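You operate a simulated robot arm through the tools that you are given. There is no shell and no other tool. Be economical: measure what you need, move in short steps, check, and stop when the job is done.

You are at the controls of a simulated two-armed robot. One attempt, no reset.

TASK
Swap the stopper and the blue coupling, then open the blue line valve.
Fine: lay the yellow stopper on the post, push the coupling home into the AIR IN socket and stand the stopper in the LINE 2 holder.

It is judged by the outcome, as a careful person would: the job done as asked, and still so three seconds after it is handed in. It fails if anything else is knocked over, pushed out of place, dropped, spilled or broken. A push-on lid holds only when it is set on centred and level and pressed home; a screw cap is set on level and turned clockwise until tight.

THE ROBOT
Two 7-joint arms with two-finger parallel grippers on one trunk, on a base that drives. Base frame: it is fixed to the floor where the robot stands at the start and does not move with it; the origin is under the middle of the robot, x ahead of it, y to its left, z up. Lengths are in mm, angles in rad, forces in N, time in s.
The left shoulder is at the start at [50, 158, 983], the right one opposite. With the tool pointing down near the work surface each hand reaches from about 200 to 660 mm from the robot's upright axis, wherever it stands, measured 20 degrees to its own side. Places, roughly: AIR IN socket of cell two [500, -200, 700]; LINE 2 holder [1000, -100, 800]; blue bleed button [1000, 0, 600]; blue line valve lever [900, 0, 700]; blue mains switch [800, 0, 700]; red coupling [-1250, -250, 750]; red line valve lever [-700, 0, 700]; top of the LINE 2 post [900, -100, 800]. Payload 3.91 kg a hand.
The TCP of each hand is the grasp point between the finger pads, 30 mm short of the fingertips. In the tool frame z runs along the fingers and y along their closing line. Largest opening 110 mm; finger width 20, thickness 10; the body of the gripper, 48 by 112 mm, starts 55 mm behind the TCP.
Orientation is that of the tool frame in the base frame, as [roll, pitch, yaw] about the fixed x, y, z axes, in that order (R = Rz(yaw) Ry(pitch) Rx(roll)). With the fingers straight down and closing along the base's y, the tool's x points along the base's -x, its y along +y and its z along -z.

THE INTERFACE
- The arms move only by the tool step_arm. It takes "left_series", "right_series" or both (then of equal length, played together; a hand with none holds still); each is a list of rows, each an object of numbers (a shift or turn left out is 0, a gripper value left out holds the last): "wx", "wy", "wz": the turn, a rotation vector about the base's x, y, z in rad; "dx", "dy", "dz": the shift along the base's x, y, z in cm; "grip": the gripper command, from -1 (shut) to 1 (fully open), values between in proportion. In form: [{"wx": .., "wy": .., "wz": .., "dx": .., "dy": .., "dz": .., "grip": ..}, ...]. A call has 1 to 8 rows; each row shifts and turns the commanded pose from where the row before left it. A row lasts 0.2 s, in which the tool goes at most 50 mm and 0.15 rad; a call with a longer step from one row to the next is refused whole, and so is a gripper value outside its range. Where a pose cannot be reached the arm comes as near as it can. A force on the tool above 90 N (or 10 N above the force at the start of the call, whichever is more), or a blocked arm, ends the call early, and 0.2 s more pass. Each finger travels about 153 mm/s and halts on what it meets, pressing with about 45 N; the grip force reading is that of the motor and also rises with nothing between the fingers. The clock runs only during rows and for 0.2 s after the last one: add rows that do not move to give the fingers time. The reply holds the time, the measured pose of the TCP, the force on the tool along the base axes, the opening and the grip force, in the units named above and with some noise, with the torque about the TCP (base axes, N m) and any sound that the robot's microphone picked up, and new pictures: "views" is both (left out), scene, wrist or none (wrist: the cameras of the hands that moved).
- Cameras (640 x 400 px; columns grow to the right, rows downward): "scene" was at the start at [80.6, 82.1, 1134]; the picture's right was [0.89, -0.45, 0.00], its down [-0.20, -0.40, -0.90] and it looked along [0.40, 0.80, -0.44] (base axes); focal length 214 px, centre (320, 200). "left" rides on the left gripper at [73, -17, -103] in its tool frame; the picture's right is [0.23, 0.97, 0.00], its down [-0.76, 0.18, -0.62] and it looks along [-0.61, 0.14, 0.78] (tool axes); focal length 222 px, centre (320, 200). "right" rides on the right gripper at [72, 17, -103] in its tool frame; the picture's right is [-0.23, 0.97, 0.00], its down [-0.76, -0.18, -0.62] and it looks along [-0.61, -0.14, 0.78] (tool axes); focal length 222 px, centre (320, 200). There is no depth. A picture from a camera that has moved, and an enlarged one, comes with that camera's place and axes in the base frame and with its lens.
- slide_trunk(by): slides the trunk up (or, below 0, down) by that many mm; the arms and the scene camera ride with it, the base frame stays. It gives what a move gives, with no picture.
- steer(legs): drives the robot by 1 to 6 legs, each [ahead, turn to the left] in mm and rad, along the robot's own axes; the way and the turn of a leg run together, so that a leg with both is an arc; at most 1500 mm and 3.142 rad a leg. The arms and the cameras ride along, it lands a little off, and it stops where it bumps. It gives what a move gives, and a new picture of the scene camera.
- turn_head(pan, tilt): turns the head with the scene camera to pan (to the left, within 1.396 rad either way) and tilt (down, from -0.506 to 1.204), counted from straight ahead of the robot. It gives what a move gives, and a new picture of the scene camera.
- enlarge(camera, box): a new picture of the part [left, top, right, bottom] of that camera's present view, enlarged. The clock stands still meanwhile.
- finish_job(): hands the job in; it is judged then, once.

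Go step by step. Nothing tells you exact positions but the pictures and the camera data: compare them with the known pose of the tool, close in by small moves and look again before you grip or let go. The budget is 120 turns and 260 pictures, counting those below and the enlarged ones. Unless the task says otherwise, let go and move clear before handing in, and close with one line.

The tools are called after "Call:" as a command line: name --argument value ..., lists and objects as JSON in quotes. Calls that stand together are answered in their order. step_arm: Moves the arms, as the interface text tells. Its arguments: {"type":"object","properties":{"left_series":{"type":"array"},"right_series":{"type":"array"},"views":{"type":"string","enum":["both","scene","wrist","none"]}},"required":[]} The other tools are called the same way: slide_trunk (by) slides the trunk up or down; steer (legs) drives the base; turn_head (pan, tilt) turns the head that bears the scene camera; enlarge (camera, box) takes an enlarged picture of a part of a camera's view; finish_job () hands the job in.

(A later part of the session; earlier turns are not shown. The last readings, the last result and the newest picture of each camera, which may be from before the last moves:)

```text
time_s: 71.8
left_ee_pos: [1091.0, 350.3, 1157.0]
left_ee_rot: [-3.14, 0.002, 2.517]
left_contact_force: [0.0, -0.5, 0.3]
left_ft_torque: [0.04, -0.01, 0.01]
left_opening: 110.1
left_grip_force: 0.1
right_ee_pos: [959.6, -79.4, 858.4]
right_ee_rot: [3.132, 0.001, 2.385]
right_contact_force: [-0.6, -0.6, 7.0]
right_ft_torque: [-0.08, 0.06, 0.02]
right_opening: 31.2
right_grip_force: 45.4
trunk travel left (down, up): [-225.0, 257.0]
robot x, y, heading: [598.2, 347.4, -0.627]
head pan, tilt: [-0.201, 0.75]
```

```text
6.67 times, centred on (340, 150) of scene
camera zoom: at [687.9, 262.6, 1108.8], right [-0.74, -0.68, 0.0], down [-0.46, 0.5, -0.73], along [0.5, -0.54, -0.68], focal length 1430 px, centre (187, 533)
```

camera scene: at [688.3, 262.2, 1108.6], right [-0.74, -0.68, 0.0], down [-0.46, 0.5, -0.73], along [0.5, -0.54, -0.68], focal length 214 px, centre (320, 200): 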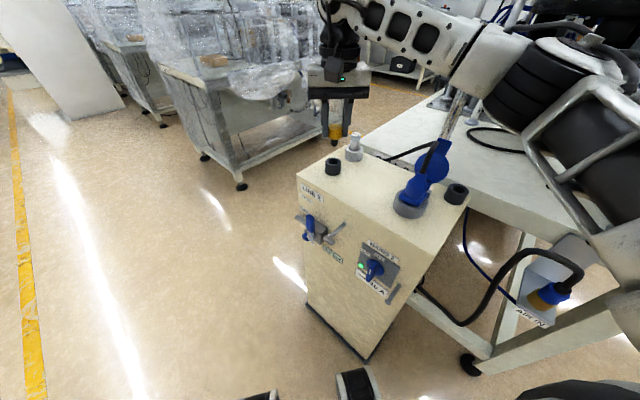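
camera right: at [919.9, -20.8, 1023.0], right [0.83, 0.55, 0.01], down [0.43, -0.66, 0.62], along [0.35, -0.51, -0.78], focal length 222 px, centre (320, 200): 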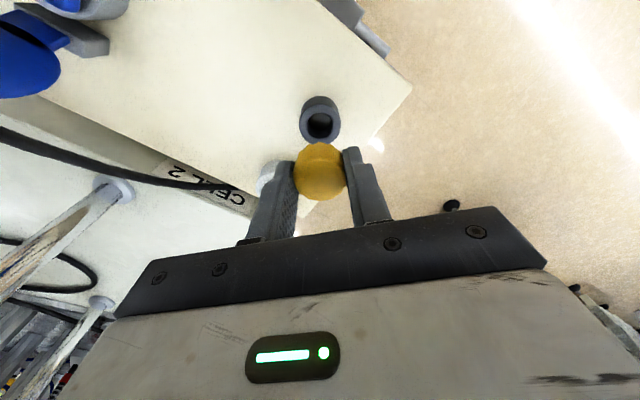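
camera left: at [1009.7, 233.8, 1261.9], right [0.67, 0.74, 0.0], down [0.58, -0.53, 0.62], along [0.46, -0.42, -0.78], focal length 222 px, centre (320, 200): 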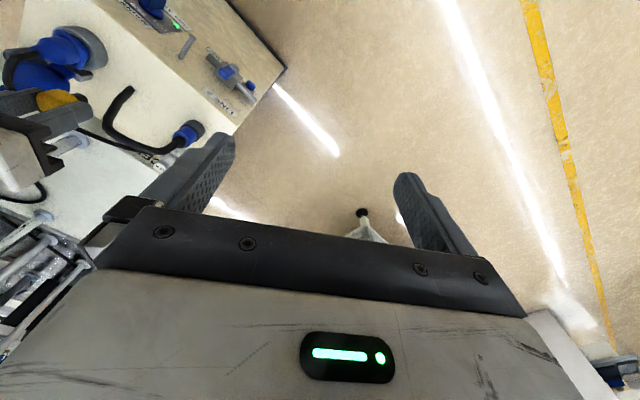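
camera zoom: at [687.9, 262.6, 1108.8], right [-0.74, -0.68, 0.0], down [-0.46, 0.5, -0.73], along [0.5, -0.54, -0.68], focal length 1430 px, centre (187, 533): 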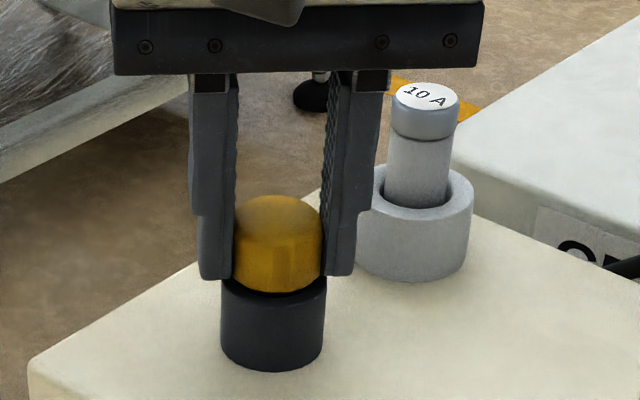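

Cap rests on the holder rim with 7 N. I open and lift away.

Call:
step_arm --right_series '[{"grip": -0.35}, {"grip": -0.15}, {"grip": 0.0}, {"dz": 1}, {"dz": 3}, {"dz": 4}, {"dz": 4}, {}]' --views "scene"

Call:
enlarge --camera "scene" --box '[308, 120, 372, 180]'

Call:
enlarge --camera "scene" --box '[284, 180, 412, 310]'

Call:
enlarge --camera "left" --box '[40, 0, 220, 140]'

```text
time_s: 73.6
left_ee_pos: [1091.2, 349.7, 1156.8]
left_ee_rot: [3.141, 0.0, 2.516]
left_contact_force: [0.2, -0.4, -0.3]
left_ft_torque: [0.0, 0.0, -0.03]
left_opening: 109.8
left_grip_force: 0.0
right_ee_pos: [960.2, -77.6, 980.1]
right_ee_rot: [3.135, -0.001, 2.385]
right_contact_force: [-0.1, 0.5, -0.7]
right_ft_torque: [0.03, 0.02, 0.02]
right_opening: 55.2
right_grip_force: 0.1
trunk travel left (down, up): [-225.0, 257.0]
robot x, y, heading: [603.5, 347.2, -0.628]
head pan, tilt: [-0.201, 0.75]
camera scene: at [688.3, 262.2, 1108.6], right [-0.74, -0.68, 0.0], down [-0.46, 0.5, -0.73], along [0.5, -0.54, -0.68], focal length 214 px, centre (320, 200)
```

scene: 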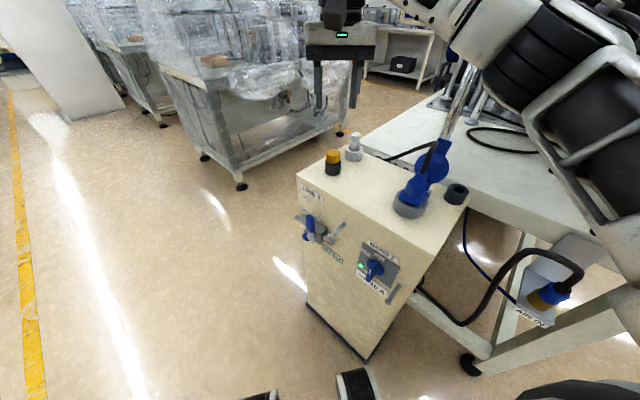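

```text
6.67 times, centred on (340, 150) of scene
camera zoom: at [688.3, 262.2, 1108.6], right [-0.74, -0.68, 0.0], down [-0.46, 0.5, -0.73], along [0.5, -0.54, -0.68], focal length 1430 px, centre (187, 533)
```

zoom: 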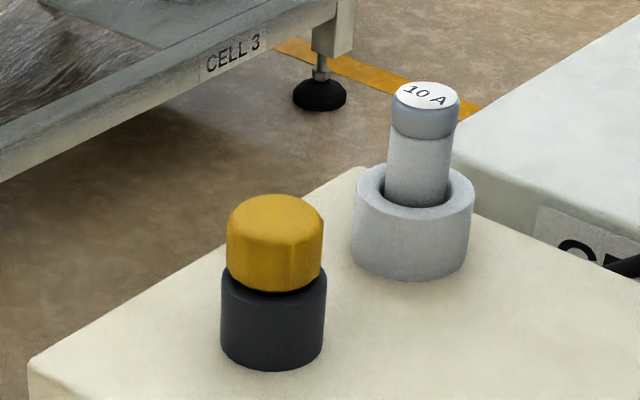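

```text
3.08 times, centred on (348, 245) of scene
camera zoom: at [688.3, 262.2, 1108.6], right [-0.74, -0.68, 0.0], down [-0.46, 0.5, -0.73], along [0.5, -0.54, -0.68], focal length 660 px, centre (234, 62)
```

zoom: 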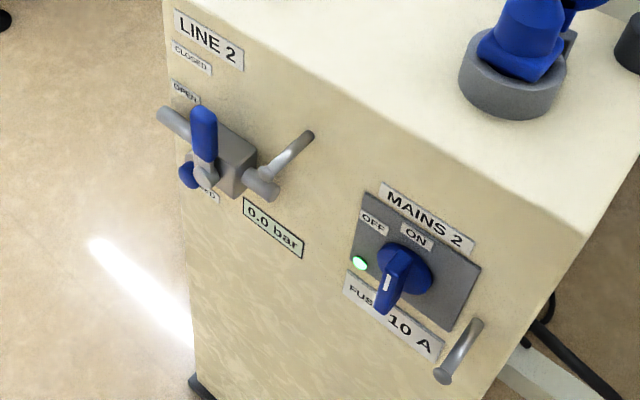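

```text
2.86 times, centred on (130, 70) of left
camera zoom: at [1023.2, 378.3, 1262.1], right [0.38, 0.92, 0.0], down [0.72, -0.3, 0.62], along [0.58, -0.24, -0.78], focal length 635 px, centre (863, 571)
```

zoom: 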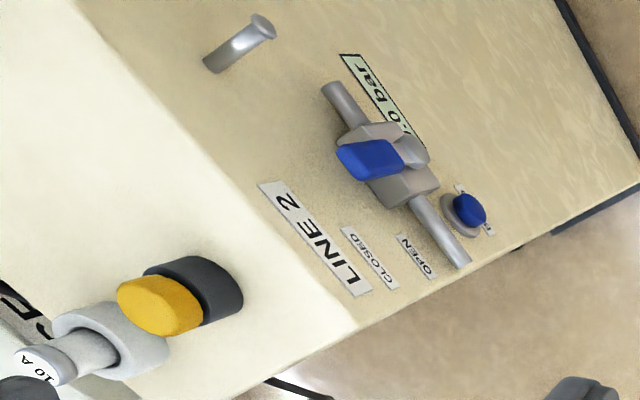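

Stopper stands in the LINE 2 holder. The valve lever (blue, pointing up = CLOSED) at about (917,45), pivot z≈690; OPEN is toward +x (level with the pipe). I move the right hand toward it, closed, and turn the base back.

Call:
step_arm --right_series '[{"dx": -2, "dy": 4}, {"dx": -2, "dy": 4}, {"dx": -2, "dy": 4, "grip": -1}, {}]' --views "none"

Call:
steer --legs '[[0, -0.35]]'

Call:
turn_head --pan 0.35 --tilt 0.85

```text
time_s: 74.6
left_ee_pos: [1091.7, 349.4, 1156.4]
left_ee_rot: [3.141, 0.001, 2.517]
left_contact_force: [0.2, -0.3, -0.1]
left_ft_torque: [-0.01, -0.01, -0.01]
left_opening: 110.0
left_grip_force: 0.0
right_ee_pos: [900.5, 41.6, 979.3]
right_ee_rot: [3.135, -0.001, 2.385]
right_contact_force: [0.6, -0.1, 0.3]
right_ft_torque: [-0.03, -0.03, 0.0]
right_opening: 0.0
right_grip_force: 37.5
trunk travel left (down, up): [-225.0, 257.0]
robot x, y, heading: [599.0, 342.6, -0.628]
head pan, tilt: [-0.201, 0.75]
```

```text
time_s: 76.1
left_ee_pos: [1062.6, 179.9, 1157.2]
left_ee_rot: [3.141, 0.002, 2.167]
left_contact_force: [0.4, -0.1, 0.3]
left_ft_torque: [0.02, 0.01, -0.02]
left_opening: 110.0
left_grip_force: 0.2
right_ee_pos: [776.4, -43.9, 979.9]
right_ee_rot: [3.135, -0.002, 2.035]
right_contact_force: [-1.0, -0.5, 0.8]
right_ft_torque: [0.0, 0.01, -0.01]
right_opening: 0.0
right_grip_force: 38.3
trunk travel left (down, up): [-225.0, 257.0]
robot x, y, heading: [600.8, 348.7, -0.979]
head pan, tilt: [-0.201, 0.75]
camera scene: at [653.8, 236.7, 1108.6], right [-0.92, -0.38, 0.0], down [-0.26, 0.63, -0.73], along [0.28, -0.68, -0.68], focal length 214 px, centre (320, 200)
```

scene: 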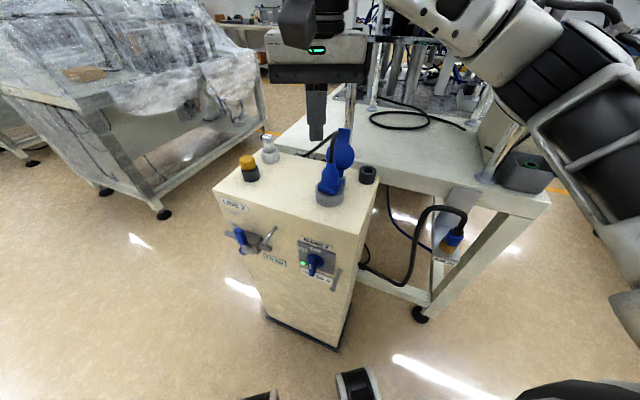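

```text
time_s: 77.1
left_ee_pos: [1061.3, 181.5, 1158.7]
left_ee_rot: [3.141, 0.003, 2.166]
left_contact_force: [-0.3, -0.6, 0.2]
left_ft_torque: [-0.01, -0.03, 0.0]
left_opening: 109.8
left_grip_force: 0.0
right_ee_pos: [776.3, -43.7, 979.0]
right_ee_rot: [3.135, -0.002, 2.035]
right_contact_force: [0.4, -0.9, 0.7]
right_ft_torque: [0.03, -0.01, 0.02]
right_opening: 0.0
right_grip_force: 37.8
trunk travel left (down, up): [-225.0, 257.0]
robot x, y, heading: [600.8, 347.2, -0.976]
head pan, tilt: [0.351, 0.85]
camera scene: at [685.5, 267.6, 1100.6], right [-0.59, -0.81, 0.0], down [-0.61, 0.44, -0.66], along [0.53, -0.39, -0.75], focal length 214 px, centre (320, 200)
```

scene: 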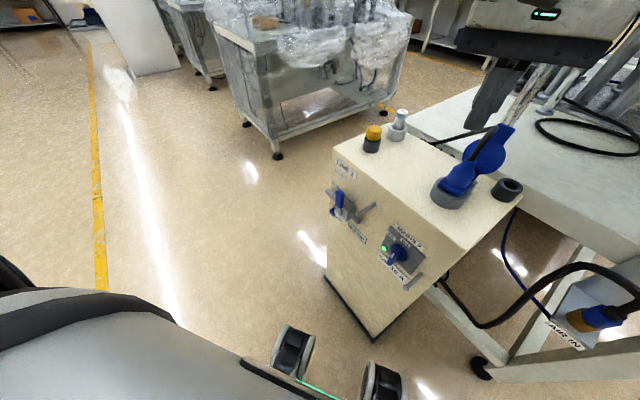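

Call:
enlarge --camera "scene" --box '[314, 160, 394, 260]'

Call:
enlarge --camera "left" --box '[140, 0, 300, 110]'

```text
4.00 times, centred on (354, 210) of scene
camera zoom: at [685.5, 267.6, 1100.6], right [-0.59, -0.81, 0.0], down [-0.61, 0.44, -0.66], along [0.53, -0.39, -0.75], focal length 858 px, centre (184, 160)
```

zoom: 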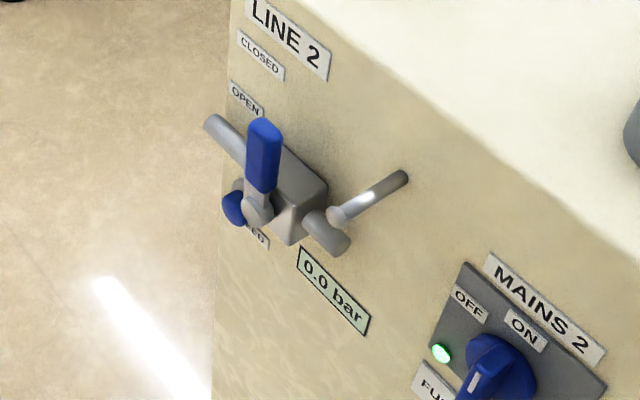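

```text
3.64 times, centred on (220, 55) of left
camera zoom: at [1008.1, 231.1, 1262.1], right [0.68, 0.73, 0.0], down [0.57, -0.53, 0.62], along [0.46, -0.42, -0.78], focal length 808 px, centre (684, 727)
```

zoom: 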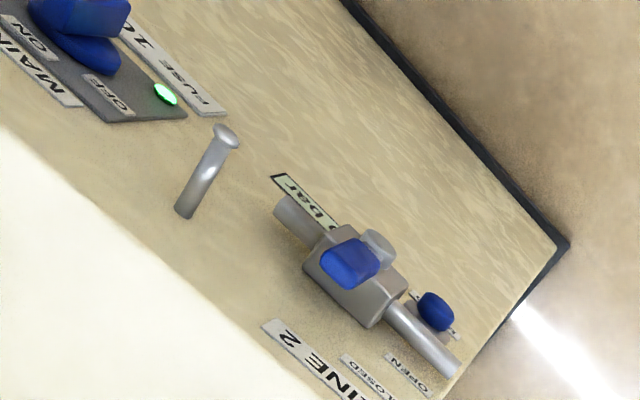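

Lever triangulates to x≈936, y≈30, pivot z≈658, tip z≈738; a grey rod stands at x≈860. I go above, to the −x side of the lever.

Call:
step_arm --right_series '[{"dx": 3.1, "dy": 2, "dz": -1.5, "wz": -0.116}, {"dx": 3.1, "dy": 2, "dz": -1.5, "wz": -0.116}, {"dx": 3.1, "dy": 2, "dz": -1.5, "wz": -0.116}, {"dx": 3.1, "dy": 2, "dz": -2, "wz": -0.116}, {"dz": -4}, {}]'

Call:
enlarge --camera "right" --box '[200, 40, 440, 240]'

```text
time_s: 78.5
left_ee_pos: [1062.7, 180.0, 1156.3]
left_ee_rot: [3.141, 0.002, 2.166]
left_contact_force: [0.3, -0.6, 0.7]
left_ft_torque: [-0.01, 0.03, 0.04]
left_opening: 110.0
left_grip_force: 0.0
right_ee_pos: [900.2, 37.0, 873.7]
right_ee_rot: [3.136, -0.002, 1.569]
right_contact_force: [0.7, 0.1, 0.5]
right_ft_torque: [-0.01, 0.0, 0.05]
right_opening: 0.1
right_grip_force: 37.4
trunk travel left (down, up): [-225.0, 257.0]
robot x, y, heading: [600.9, 345.0, -0.976]
head pan, tilt: [0.351, 0.85]
camera scene: at [685.5, 267.6, 1100.6], right [-0.59, -0.81, 0.0], down [-0.61, 0.44, -0.66], along [0.54, -0.39, -0.75], focal length 214 px, centre (320, 200)
camera right: at [915.7, 109.3, 976.0], right [0.97, -0.23, 0.01], down [-0.18, -0.76, 0.62], along [-0.14, -0.61, -0.78], focal length 222 px, centre (320, 200)
```

scene: 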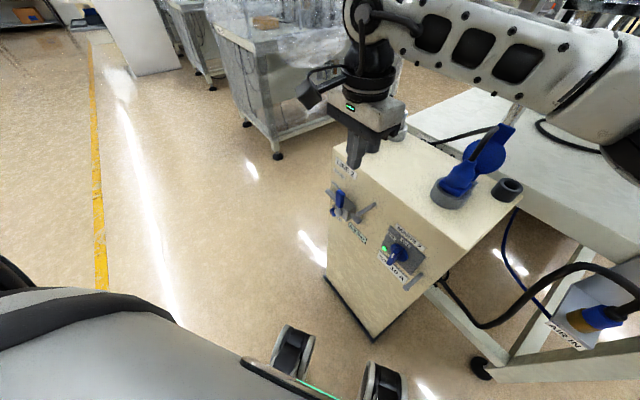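
right: 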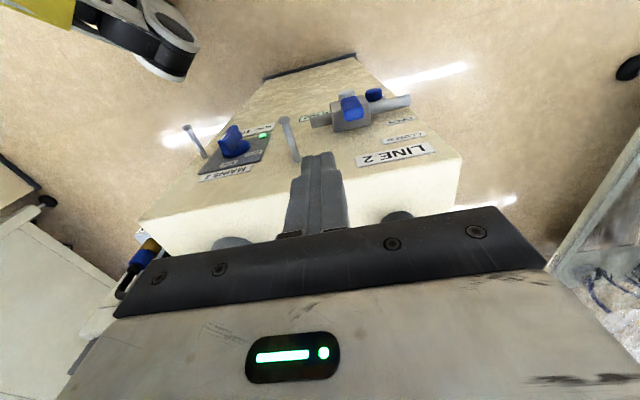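

```text
2.00 times, centred on (320, 140) of right
camera zoom: at [915.7, 109.3, 976.0], right [0.97, -0.23, 0.01], down [-0.18, -0.76, 0.62], along [-0.14, -0.61, -0.78], focal length 444 px, centre (320, 320)
```

zoom: 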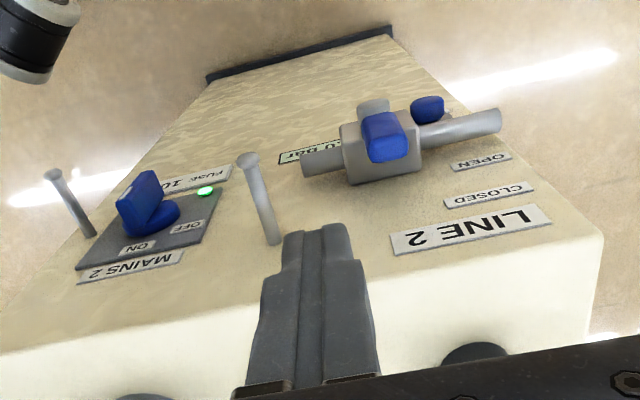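

The view confirms lever at (935,27) and rod at (860, to y=38, z=735). I lower the closed fingers between them.

Call:
step_arm --right_series '[{"dx": 0.2, "dy": -0.3, "dz": -4}, {"dz": -4}, {"dz": -3.5}, {"dz": -1}, {}]'

Call:
enlarge --camera "right" --box '[200, 0, 440, 240]'

Call:
enlarge --camera "scene" --box '[314, 140, 414, 260]'

```text
time_s: 79.7
left_ee_pos: [1062.2, 179.2, 1155.9]
left_ee_rot: [3.141, 0.002, 2.166]
left_contact_force: [-0.1, 0.6, 0.8]
left_ft_torque: [0.01, -0.02, 0.03]
left_opening: 110.0
left_grip_force: 0.2
right_ee_pos: [902.0, 33.8, 750.7]
right_ee_rot: [3.134, 0.0, 1.569]
right_contact_force: [0.6, -0.6, 0.6]
right_ft_torque: [0.02, 0.01, -0.01]
right_opening: 0.0
right_grip_force: 37.1
trunk travel left (down, up): [-225.0, 257.0]
robot x, y, heading: [600.4, 347.4, -0.978]
head pan, tilt: [0.351, 0.85]
camera scene: at [685.5, 267.6, 1100.6], right [-0.59, -0.81, 0.0], down [-0.61, 0.44, -0.66], along [0.54, -0.39, -0.75], focal length 214 px, centre (320, 200)
camera right: at [918.8, 106.1, 853.0], right [0.97, -0.23, 0.01], down [-0.18, -0.76, 0.62], along [-0.14, -0.61, -0.78], focal length 222 px, centre (320, 200)
```

scene: 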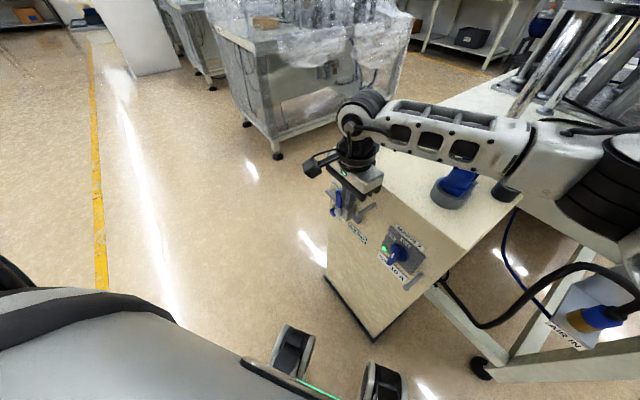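
right: 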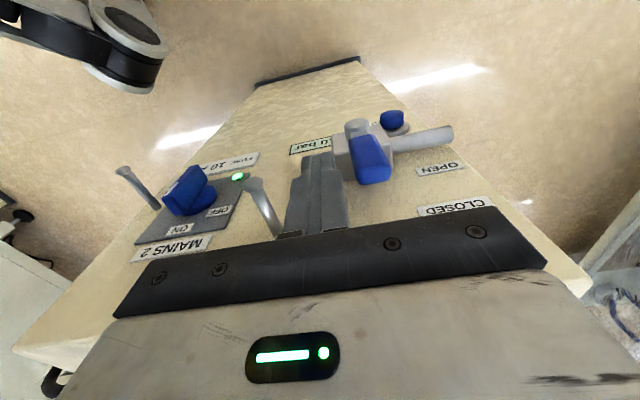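

```text
1.67 times, centred on (320, 120) of right
camera zoom: at [918.8, 106.1, 853.0], right [0.97, -0.23, 0.01], down [-0.18, -0.76, 0.62], along [-0.14, -0.61, -0.78], focal length 370 px, centre (320, 333)
```

zoom: 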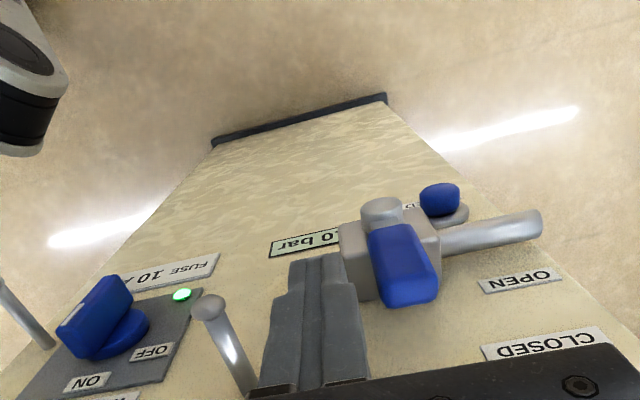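

```text
3.33 times, centred on (364, 200) of scene
camera zoom: at [685.5, 267.6, 1100.6], right [-0.59, -0.81, 0.0], down [-0.61, 0.44, -0.66], along [0.54, -0.39, -0.75], focal length 715 px, centre (173, 200)
```

zoom: 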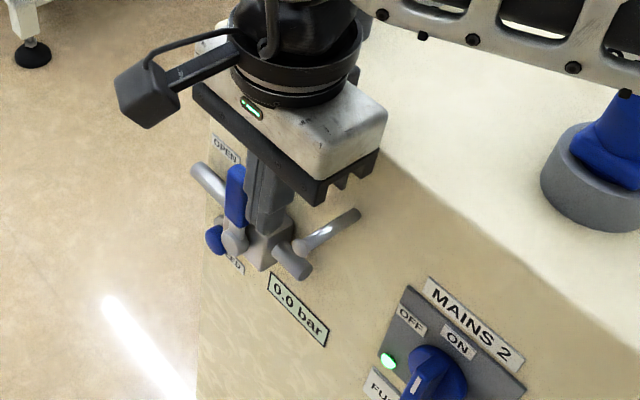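

Fingers are beside the lever. I push it along its arc toward +x, half way first.

Call:
step_arm --right_series '[{"dx": 1.4, "dy": -0.4, "dz": -0.2}, {"dx": 0.8}, {"dx": 0.8}, {"dx": 1.5, "dz": -0.35}, {"dx": 1.4, "dz": -0.8}, {"dx": 1.15, "dz": -1.05}, {}]'

Call:
enlarge --camera "right" --box '[200, 0, 440, 240]'

Call:
enlarge --camera "scene" --box '[314, 140, 414, 260]'

```text
time_s: 81.2
left_ee_pos: [1058.8, 183.0, 1158.6]
left_ee_rot: [3.14, 0.004, 2.166]
left_contact_force: [-0.2, 0.3, 1.9]
left_ft_torque: [-0.03, -0.05, 0.02]
left_opening: 110.1
left_grip_force: 0.0
right_ee_pos: [971.7, 26.1, 739.8]
right_ee_rot: [3.126, 0.018, 1.562]
right_contact_force: [-9.0, 5.8, 38.5]
right_ft_torque: [-1.63, 0.16, -0.47]
right_opening: 0.2
right_grip_force: 37.7
trunk travel left (down, up): [-225.0, 257.0]
robot x, y, heading: [597.9, 346.5, -0.98]
head pan, tilt: [0.351, 0.85]
stopped in row 7 (right hand): the force on the tool passed its limit at 93 N (the readings are from after the stop); the commanded pose is now the measured one
camera scene: at [681.8, 270.0, 1100.9], right [-0.59, -0.81, 0.0], down [-0.61, 0.44, -0.66], along [0.54, -0.39, -0.75], focal length 214 px, centre (320, 200)
camera right: at [988.5, 99.7, 842.4], right [0.97, -0.23, 0.02], down [-0.19, -0.75, 0.63], along [-0.13, -0.62, -0.77], focal length 222 px, centre (320, 200)
```

scene: 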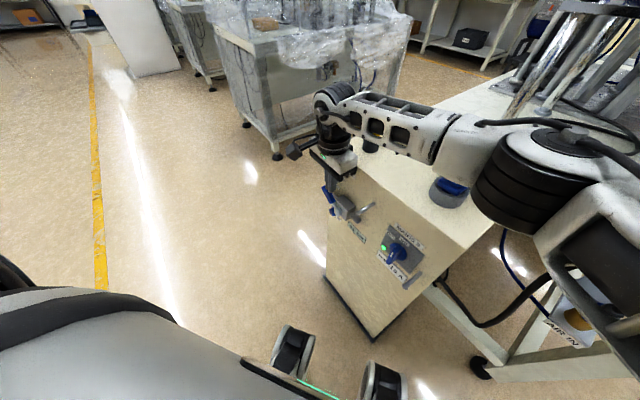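
right: 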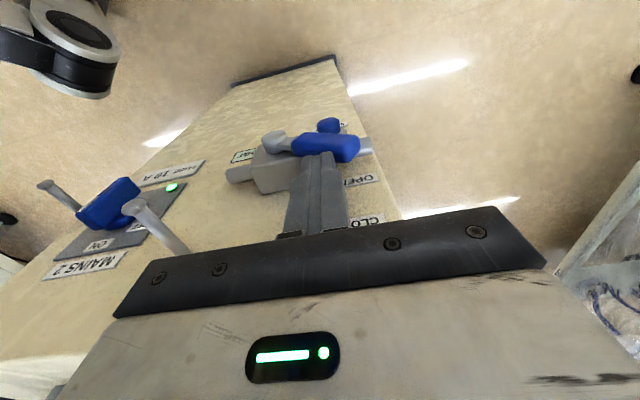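

```text
1.67 times, centred on (320, 120) of right
camera zoom: at [988.5, 99.7, 842.4], right [0.97, -0.23, 0.02], down [-0.19, -0.75, 0.63], along [-0.13, -0.62, -0.77], focal length 370 px, centre (320, 333)
```

zoom: 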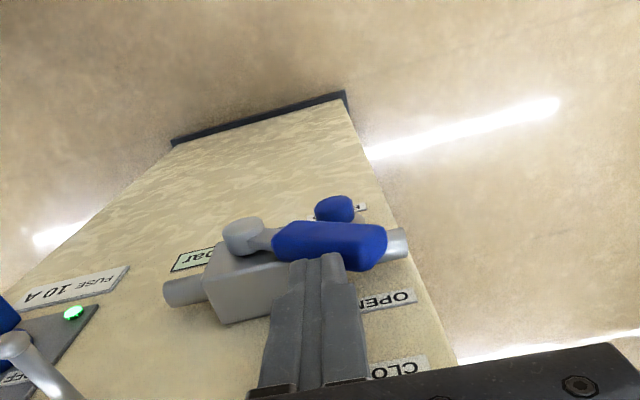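

```text
3.33 times, centred on (364, 200) of scene
camera zoom: at [681.8, 270.0, 1100.9], right [-0.59, -0.81, 0.0], down [-0.61, 0.44, -0.66], along [0.54, -0.39, -0.75], focal length 715 px, centre (173, 200)
```

zoom: 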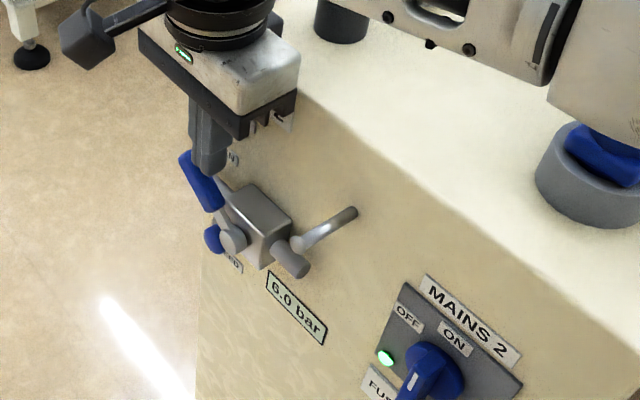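

The gauge already shows 6.0 bar and the lever is ~60° over; I continue pushing it down to the stop, more slowly.

Call:
step_arm --right_series '[{"dx": 0.4, "dy": 0.3, "dz": -0.5}, {"dx": 0.4, "dz": -0.5}, {"dx": 0.4, "dz": -0.6}, {"dx": 0.3, "dz": -0.6}, {"dx": 0.3, "dz": -0.6}, {}]'

Call:
enlarge --camera "right" --box '[200, 0, 440, 240]'

Call:
enlarge --camera "scene" --box '[314, 140, 414, 260]'

```text
time_s: 81.8
left_ee_pos: [1058.8, 180.6, 1157.6]
left_ee_rot: [3.14, 0.002, 2.167]
left_contact_force: [-0.1, 0.2, 0.4]
left_ft_torque: [-0.03, 0.0, -0.03]
left_opening: 109.9
left_grip_force: 0.0
right_ee_pos: [977.6, 24.0, 738.6]
right_ee_rot: [3.133, 0.028, 1.553]
right_contact_force: [-10.2, 5.3, 37.4]
right_ft_torque: [-1.5, 0.09, -0.56]
right_opening: 0.1
right_grip_force: 37.7
trunk travel left (down, up): [-225.0, 257.0]
robot x, y, heading: [594.2, 346.4, -0.981]
head pan, tilt: [0.351, 0.85]
stopped in row 2 (right hand): the force on the tool passed its limit at 95 N (the readings are from after the stop); the commanded pose is now the measured one
camera scene: at [681.2, 269.9, 1100.6], right [-0.59, -0.81, 0.0], down [-0.61, 0.44, -0.66], along [0.54, -0.39, -0.75], focal length 214 px, centre (320, 200)
camera right: at [994.2, 98.5, 840.9], right [0.97, -0.24, 0.02], down [-0.2, -0.74, 0.64], along [-0.14, -0.63, -0.77], focal length 222 px, centre (320, 200)
```

scene: 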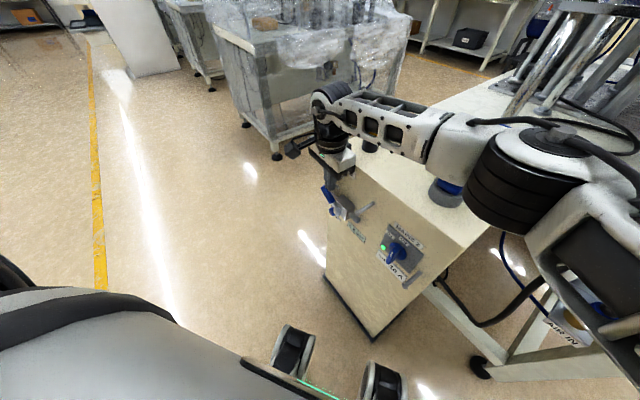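
right: 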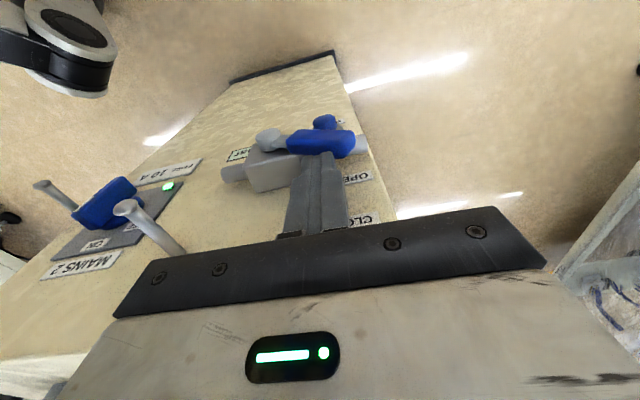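

```text
1.67 times, centred on (320, 120) of right
camera zoom: at [994.2, 98.5, 840.9], right [0.97, -0.24, 0.02], down [-0.2, -0.74, 0.64], along [-0.14, -0.63, -0.77], focal length 370 px, centre (320, 333)
```

zoom: 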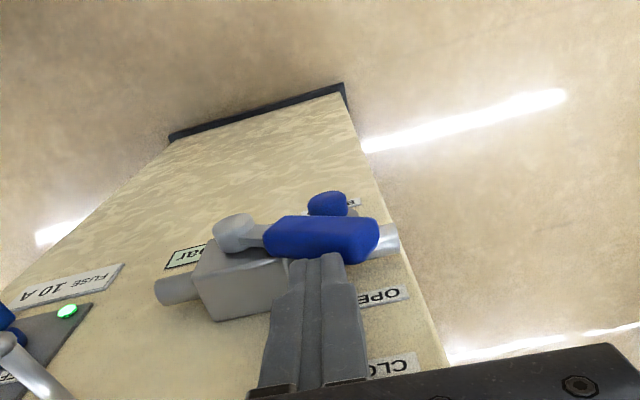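

```text
3.33 times, centred on (364, 200) of scene
camera zoom: at [681.2, 269.9, 1100.6], right [-0.59, -0.81, 0.0], down [-0.61, 0.44, -0.66], along [0.54, -0.39, -0.75], focal length 715 px, centre (173, 200)
```

zoom: 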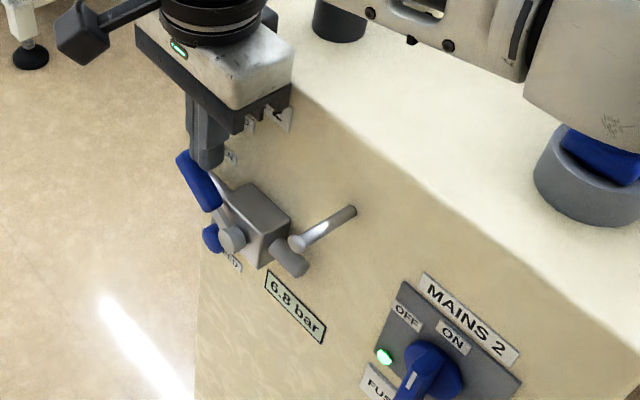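

The torque shows the gripper body rests on the post's top edge, not the lever. I lift, tilt the tool 0.5 so the body leans outward, and press the lever down again.

Call:
step_arm --right_series '[{"dz": 2}, {"dz": 2, "dy": 1}, {"dy": 1, "wx": -0.125}, {"dy": 0.5, "wx": -0.125}, {"dx": 0.4, "wx": -0.125}, {"dx": 0.3, "wx": -0.125}, {}]'

Call:
enlarge --camera "right" --box '[200, 0, 440, 240]'

Call:
enlarge --camera "scene" --box '[314, 110, 414, 260]'

```text
time_s: 83.4
left_ee_pos: [1061.4, 178.9, 1157.8]
left_ee_rot: [-3.141, -0.001, 2.165]
left_contact_force: [-1.3, 0.5, -0.3]
left_ft_torque: [-0.05, -0.02, 0.01]
left_opening: 110.2
left_grip_force: 0.1
right_ee_pos: [965.6, 24.4, 774.7]
right_ee_rot: [3.13, 0.525, 1.55]
right_contact_force: [0.3, -0.1, 0.2]
right_ft_torque: [-0.02, -0.01, -0.04]
right_opening: 0.0
right_grip_force: 37.9
right hand out of reach, approached as far as the arm can: row 6
trunk travel left (down, up): [-225.0, 257.0]
robot x, y, heading: [596.9, 346.9, -0.978]
head pan, tilt: [0.351, 0.85]
camera scene: at [683.8, 267.6, 1100.6], right [-0.59, -0.81, 0.0], down [-0.61, 0.44, -0.66], along [0.53, -0.39, -0.75], focal length 214 px, centre (320, 200)
camera right: at [983.3, 137.6, 827.5], right [0.97, -0.21, 0.12], down [-0.19, -0.34, 0.92], along [-0.15, -0.92, -0.37], focal length 222 px, centre (320, 200)
```

scene: 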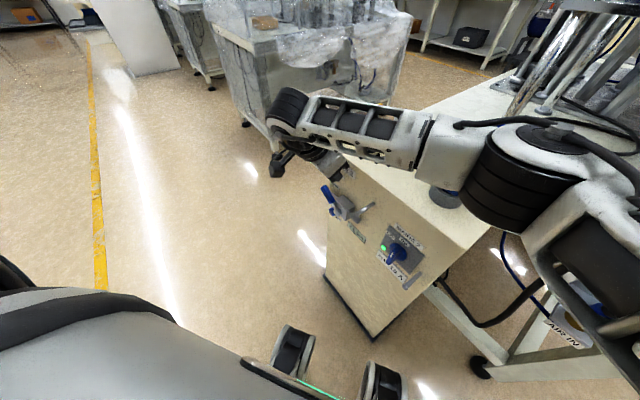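
right: 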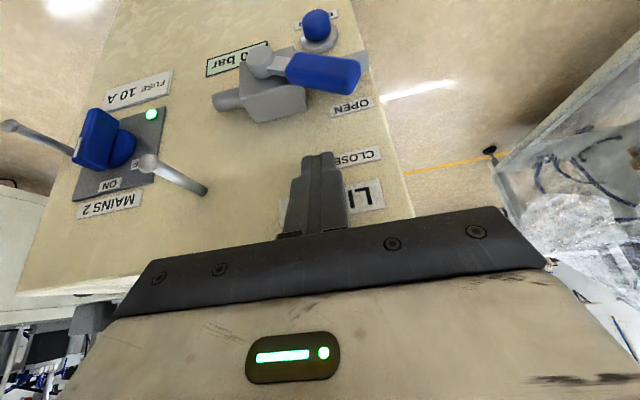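

```text
1.67 times, centred on (320, 120) of right
camera zoom: at [983.3, 137.6, 827.5], right [0.97, -0.21, 0.12], down [-0.19, -0.34, 0.92], along [-0.15, -0.92, -0.37], focal length 370 px, centre (320, 333)
```

zoom: 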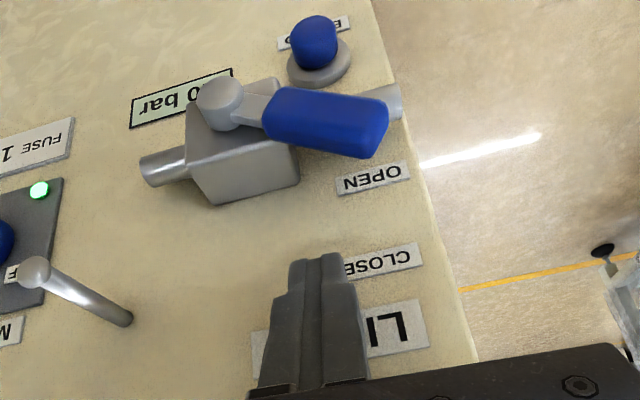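

```text
2.67 times, centred on (364, 185) of scene
camera zoom: at [683.8, 267.6, 1100.6], right [-0.59, -0.81, 0.0], down [-0.61, 0.44, -0.66], along [0.53, -0.39, -0.75], focal length 572 px, centre (203, 240)
```

zoom: 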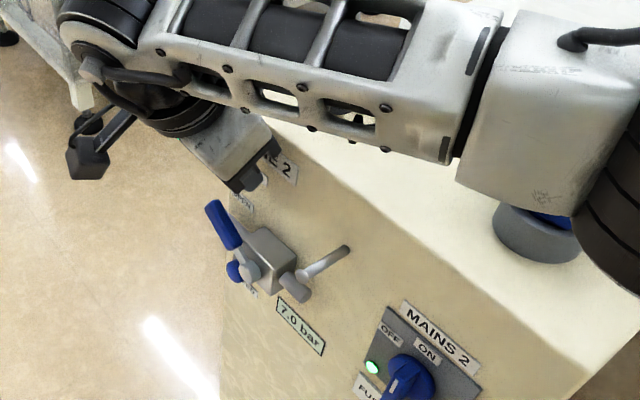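

Gauge shows 7.0 bar; lever is about 30° short of horizontal. I lift, turn the base left for reach, and come back to press it the rest of the way.

Call:
step_arm --right_series '[{"dz": 2, "dy": 1}, {"dz": 2, "dy": 2}, {}]' --views "none"

Call:
steer --legs '[[0, 0.3]]'

Call:
turn_head --pan 0.0 --tilt 0.85

```text
time_s: 84.2
left_ee_pos: [1060.4, 179.4, 1156.6]
left_ee_rot: [3.141, 0.001, 2.165]
left_contact_force: [0.5, 0.1, -0.3]
left_ft_torque: [-0.04, -0.02, 0.0]
left_opening: 110.1
left_grip_force: 0.1
right_ee_pos: [965.4, 53.7, 813.7]
right_ee_rot: [3.13, 0.523, 1.552]
right_contact_force: [0.2, -0.9, -0.1]
right_ft_torque: [-0.02, -0.05, 0.01]
right_opening: 0.0
right_grip_force: 37.5
trunk travel left (down, up): [-225.0, 257.0]
robot x, y, heading: [600.3, 343.6, -0.982]
head pan, tilt: [0.351, 0.85]
```

```text
time_s: 85.5
left_ee_pos: [1089.3, 319.9, 1155.9]
left_ee_rot: [-3.141, 0.003, 2.457]
left_contact_force: [-0.3, 0.3, -0.2]
left_ft_torque: [0.01, 0.01, -0.03]
left_opening: 109.6
left_grip_force: 0.1
right_ee_pos: [1035.5, 172.0, 812.7]
right_ee_rot: [3.131, 0.523, 1.846]
right_contact_force: [0.2, -0.9, 0.7]
right_ft_torque: [-0.02, -0.01, 0.02]
right_opening: 0.1
right_grip_force: 38.2
trunk travel left (down, up): [-225.0, 257.0]
robot x, y, heading: [602.8, 345.7, -0.686]
head pan, tilt: [0.351, 0.85]
camera scene: at [703.0, 295.9, 1100.6], right [-0.33, -0.94, 0.0], down [-0.71, 0.25, -0.66], along [0.62, -0.22, -0.75], focal length 214 px, centre (320, 200)
```

scene: 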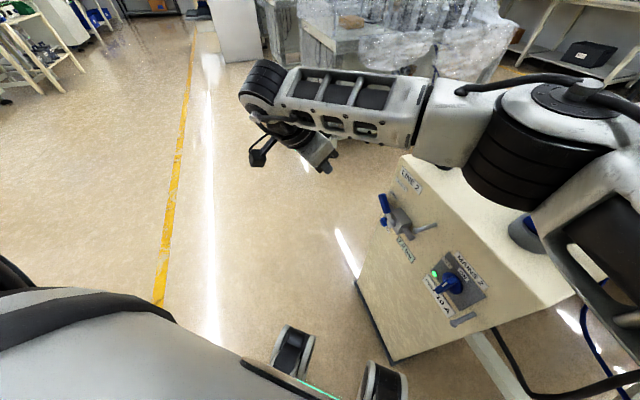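

```text
time_s: 86.4
left_ee_pos: [1090.8, 320.0, 1156.8]
left_ee_rot: [-3.14, 0.002, 2.458]
left_contact_force: [-0.5, -0.3, -0.5]
left_ft_torque: [0.02, 0.01, 0.03]
left_opening: 110.2
left_grip_force: 0.1
right_ee_pos: [1033.6, 172.4, 813.3]
right_ee_rot: [3.13, 0.523, 1.845]
right_contact_force: [0.0, 0.1, 0.0]
right_ft_torque: [-0.01, -0.03, -0.02]
right_opening: 0.0
right_grip_force: 37.8
trunk travel left (down, up): [-225.0, 257.0]
robot x, y, heading: [596.1, 347.4, -0.683]
head pan, tilt: [0.0, 0.85]
camera scene: at [689.7, 271.9, 1100.6], right [-0.63, -0.77, 0.0], down [-0.58, 0.48, -0.66], along [0.51, -0.42, -0.75], focal length 214 px, centre (320, 200)
```

scene: 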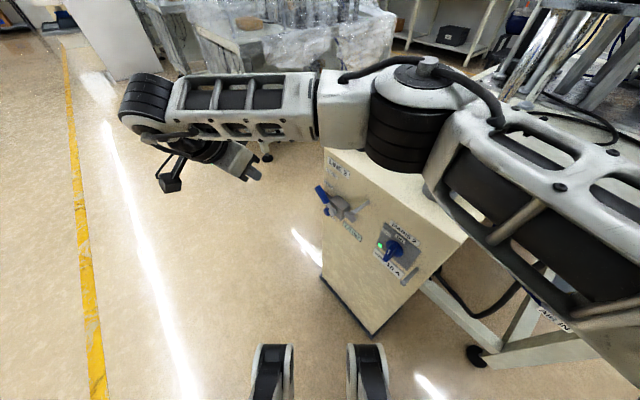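

Call:
step_arm --right_series '[{"dx": -1.4, "dy": -3.2, "dz": -0.8}, {"dx": -1.4, "dy": -3.2, "dz": -0.8}, {"dx": -1.4, "dy": -3.2, "dz": -0.8}, {"dx": -1.4, "dy": -3.1, "dz": -1}, {}]' --views "wrist"

Call:
enlarge --camera "right" --box '[200, 0, 440, 240]'

Call:
enlarge --camera "scene" --box '[290, 130, 390, 260]'

```text
time_s: 87.6
left_ee_pos: [1089.5, 318.7, 1156.8]
left_ee_rot: [3.141, 0.001, 2.458]
left_contact_force: [0.5, 0.0, -0.2]
left_ft_torque: [0.03, 0.02, -0.01]
left_opening: 109.9
left_grip_force: 0.1
right_ee_pos: [978.4, 45.9, 781.1]
right_ee_rot: [3.13, 0.525, 1.843]
right_contact_force: [0.3, -0.4, 0.2]
right_ft_torque: [-0.02, 0.0, 0.02]
right_opening: 0.0
right_grip_force: 37.9
trunk travel left (down, up): [-225.0, 257.0]
robot x, y, heading: [600.5, 344.4, -0.691]
head pan, tilt: [0.0, 0.85]
camera right: at [962.2, 159.5, 833.3], right [0.99, 0.08, 0.12], down [-0.08, -0.39, 0.92], along [0.12, -0.92, -0.38], focal length 222 px, centre (320, 200)
```

right: 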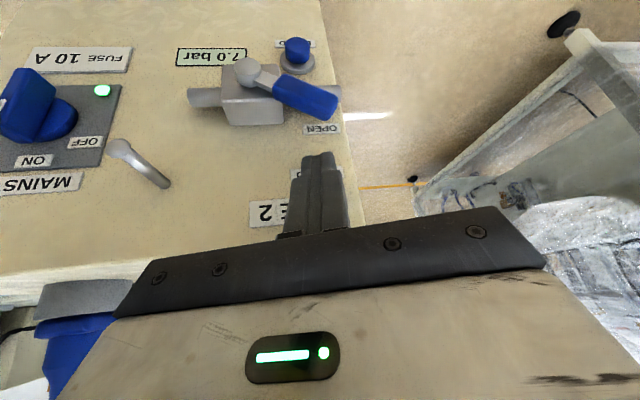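

```text
1.67 times, centred on (320, 120) of right
camera zoom: at [962.2, 159.5, 833.3], right [0.99, 0.08, 0.12], down [-0.08, -0.39, 0.92], along [0.12, -0.92, -0.38], focal length 370 px, centre (320, 333)
```

zoom: 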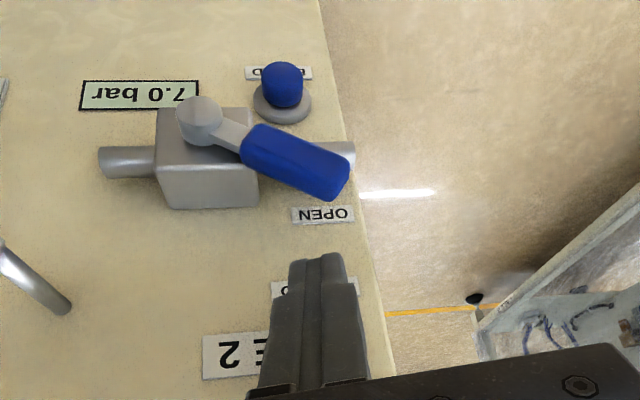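

```text
3.08 times, centred on (340, 195) of scene
camera zoom: at [689.6, 271.8, 1100.6], right [-0.63, -0.77, 0.0], down [-0.58, 0.48, -0.66], along [0.51, -0.42, -0.75], focal length 660 px, centre (258, 215)
```

zoom: 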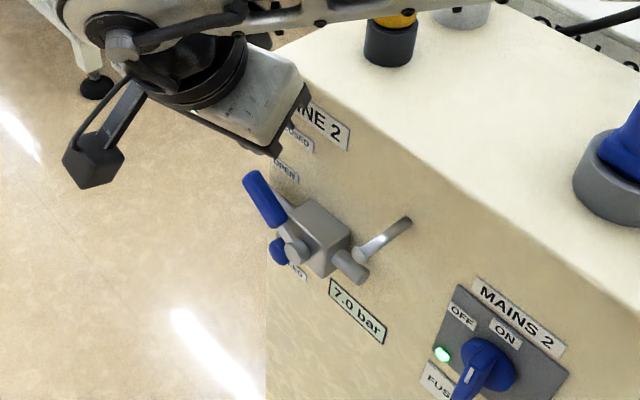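

Clear view now. I press straight down near the lever's end.

Call:
step_arm --right_series '[{"dx": -0.3, "dz": -2}, {"dz": -2}, {"dz": -1}, {"dz": -1}, {"dz": -1}, {"dz": -0.8}, {}]' --views "wrist"

Call:
enlarge --camera "right" --box '[200, 0, 440, 240]'

Call:
enlarge --camera "scene" --box '[290, 130, 390, 260]'

```text
time_s: 89.2
left_ee_pos: [1087.4, 321.3, 1158.0]
left_ee_rot: [3.141, 0.001, 2.457]
left_contact_force: [-0.1, -0.2, -0.3]
left_ft_torque: [-0.02, 0.0, -0.01]
left_opening: 110.3
left_grip_force: 0.1
right_ee_pos: [976.7, 46.4, 703.4]
right_ee_rot: [3.129, 0.526, 1.841]
right_contact_force: [-6.2, 1.1, 14.8]
right_ft_torque: [-0.16, 0.29, -0.04]
right_opening: 0.1
right_grip_force: 37.6
trunk travel left (down, up): [-225.0, 257.0]
robot x, y, heading: [601.4, 347.2, -0.684]
head pan, tilt: [0.0, 0.85]
camera right: at [960.3, 159.8, 755.9], right [0.99, 0.08, 0.13], down [-0.09, -0.38, 0.92], along [0.12, -0.92, -0.37], focal length 222 px, centre (320, 200)
```

right: 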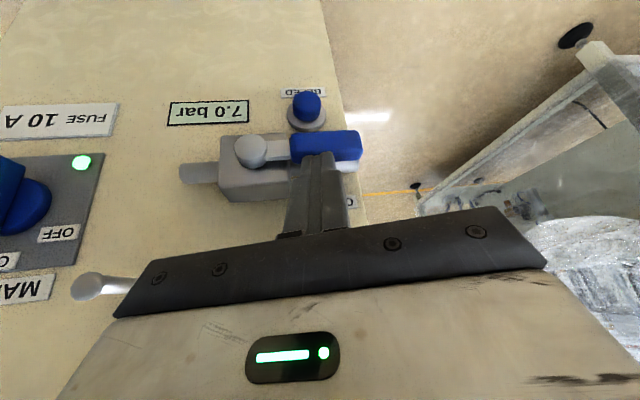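

```text
1.67 times, centred on (320, 120) of right
camera zoom: at [960.3, 159.8, 755.9], right [0.99, 0.08, 0.13], down [-0.09, -0.38, 0.92], along [0.12, -0.92, -0.37], focal length 370 px, centre (320, 333)
```

zoom: 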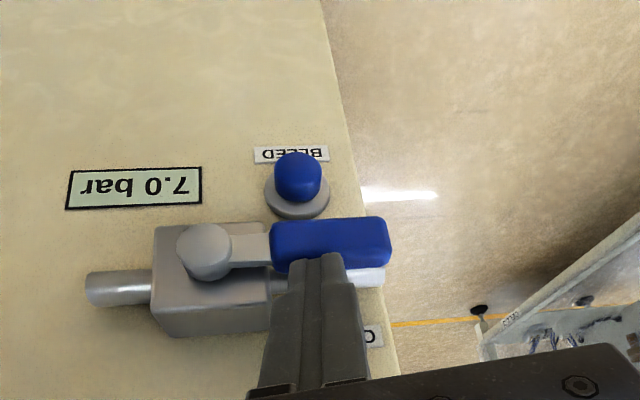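

```text
3.08 times, centred on (340, 195) of scene
camera zoom: at [688.5, 272.5, 1101.0], right [-0.63, -0.77, 0.0], down [-0.58, 0.48, -0.66], along [0.51, -0.42, -0.75], focal length 660 px, centre (258, 215)
```

zoom: 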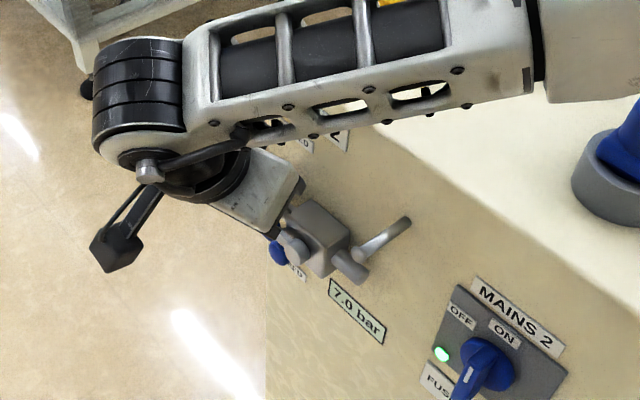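

The lever is now in line with the pipe. One small nudge to its stop, then retreat.

Call:
step_arm --right_series '[{"dz": -0.3}, {"dz": -0.2}, {}, {"dz": 1.5}, {"dz": 3, "dy": 1}, {"dz": 4, "dy": 2}, {"dz": 4, "dy": 2}, {}]' --views "wrist"

Call:
enlarge --camera "right" --box '[160, 0, 420, 200]'

Call:
enlarge --camera "scene" --box '[290, 110, 390, 260]'

```text
time_s: 91.0
left_ee_pos: [1088.9, 320.7, 1156.8]
left_ee_rot: [3.142, -0.001, 2.457]
left_contact_force: [0.3, -0.1, 0.2]
left_ft_torque: [0.01, 0.01, 0.03]
left_opening: 110.0
left_grip_force: 0.1
right_ee_pos: [975.8, 95.2, 819.7]
right_ee_rot: [3.129, 0.525, 1.845]
right_contact_force: [0.0, 0.0, 0.1]
right_ft_torque: [0.02, 0.01, -0.03]
right_opening: 0.0
right_grip_force: 38.2
trunk travel left (down, up): [-225.0, 257.0]
robot x, y, heading: [597.0, 346.3, -0.686]
head pan, tilt: [0.0, 0.85]
camera right: at [960.4, 208.8, 873.7], right [0.99, 0.08, 0.12], down [-0.08, -0.39, 0.92], along [0.12, -0.92, -0.38], focal length 222 px, centre (320, 200)
```

right: 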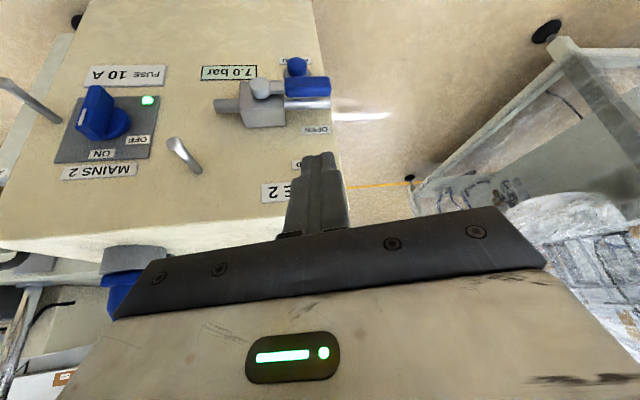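

```text
2.00 times, centred on (290, 100) of right
camera zoom: at [960.4, 208.8, 873.7], right [0.99, 0.08, 0.12], down [-0.08, -0.39, 0.92], along [0.12, -0.92, -0.38], focal length 444 px, centre (380, 400)
```

zoom: 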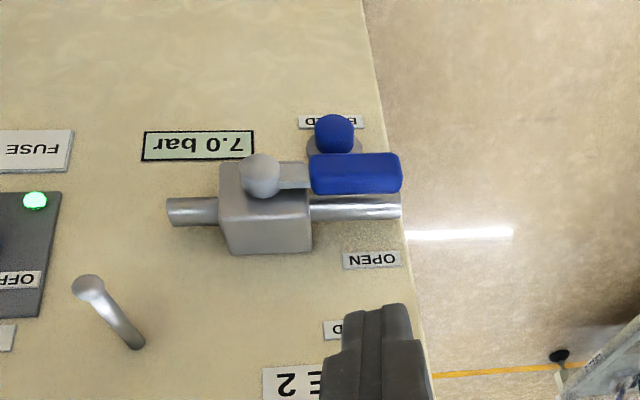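

```text
2.67 times, centred on (340, 185) of scene
camera zoom: at [689.6, 271.9, 1100.6], right [-0.63, -0.77, 0.0], down [-0.58, 0.48, -0.66], along [0.51, -0.42, -0.75], focal length 572 px, centre (267, 240)
```

zoom: 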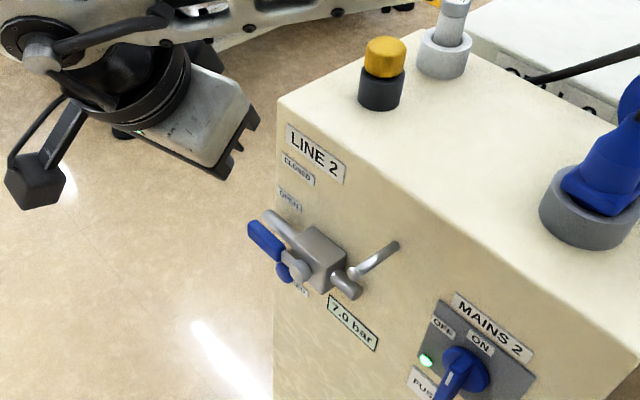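

Valve fully open at 7.0 bar, stopper standing in the holder. I move the hand up and check that the coupling still sits under pressure.

Call:
step_arm --right_series '[{"dz": 4, "dy": 1, "dx": 2}, {"dz": 4, "dx": 2}, {"dz": 4, "dx": 2}, {}]' --views "none"

Call:
turn_head --pan -0.8 --tilt 0.8

```text
time_s: 92.0
left_ee_pos: [1089.1, 319.8, 1156.9]
left_ee_rot: [3.14, -0.001, 2.457]
left_contact_force: [0.5, 0.6, 0.5]
left_ft_torque: [-0.03, 0.0, -0.02]
left_opening: 110.1
left_grip_force: 0.2
right_ee_pos: [1035.4, 104.3, 941.9]
right_ee_rot: [3.128, 0.522, 1.847]
right_contact_force: [0.1, 0.1, 0.0]
right_ft_torque: [0.01, -0.01, 0.0]
right_opening: 0.0
right_grip_force: 37.9
trunk travel left (down, up): [-225.0, 257.0]
robot x, y, heading: [599.0, 344.8, -0.688]
head pan, tilt: [0.0, 0.85]
```

```text
time_s: 93.1
left_ee_pos: [1089.7, 320.1, 1156.5]
left_ee_rot: [-3.141, -0.001, 2.458]
left_contact_force: [-0.8, -0.8, 0.3]
left_ft_torque: [-0.01, 0.0, -0.01]
left_opening: 110.1
left_grip_force: 0.0
right_ee_pos: [1035.7, 104.7, 942.0]
right_ee_rot: [3.13, 0.523, 1.844]
right_contact_force: [-0.3, -0.8, 0.0]
right_ft_torque: [-0.01, -0.02, 0.02]
right_opening: 0.0
right_grip_force: 37.5
trunk travel left (down, up): [-225.0, 257.0]
robot x, y, heading: [597.7, 347.3, -0.686]
head pan, tilt: [-0.799, 0.799]
camera scene: at [636.1, 241.1, 1104.6], right [-1.0, -0.09, 0.0], down [-0.06, 0.71, -0.7], along [0.06, -0.69, -0.72], focal length 214 px, centre (320, 200)
```

scene: 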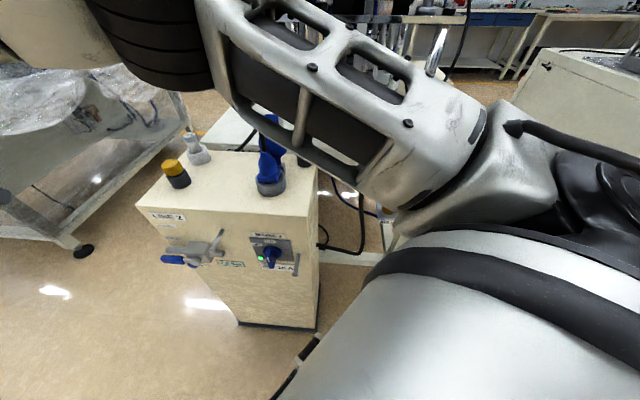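

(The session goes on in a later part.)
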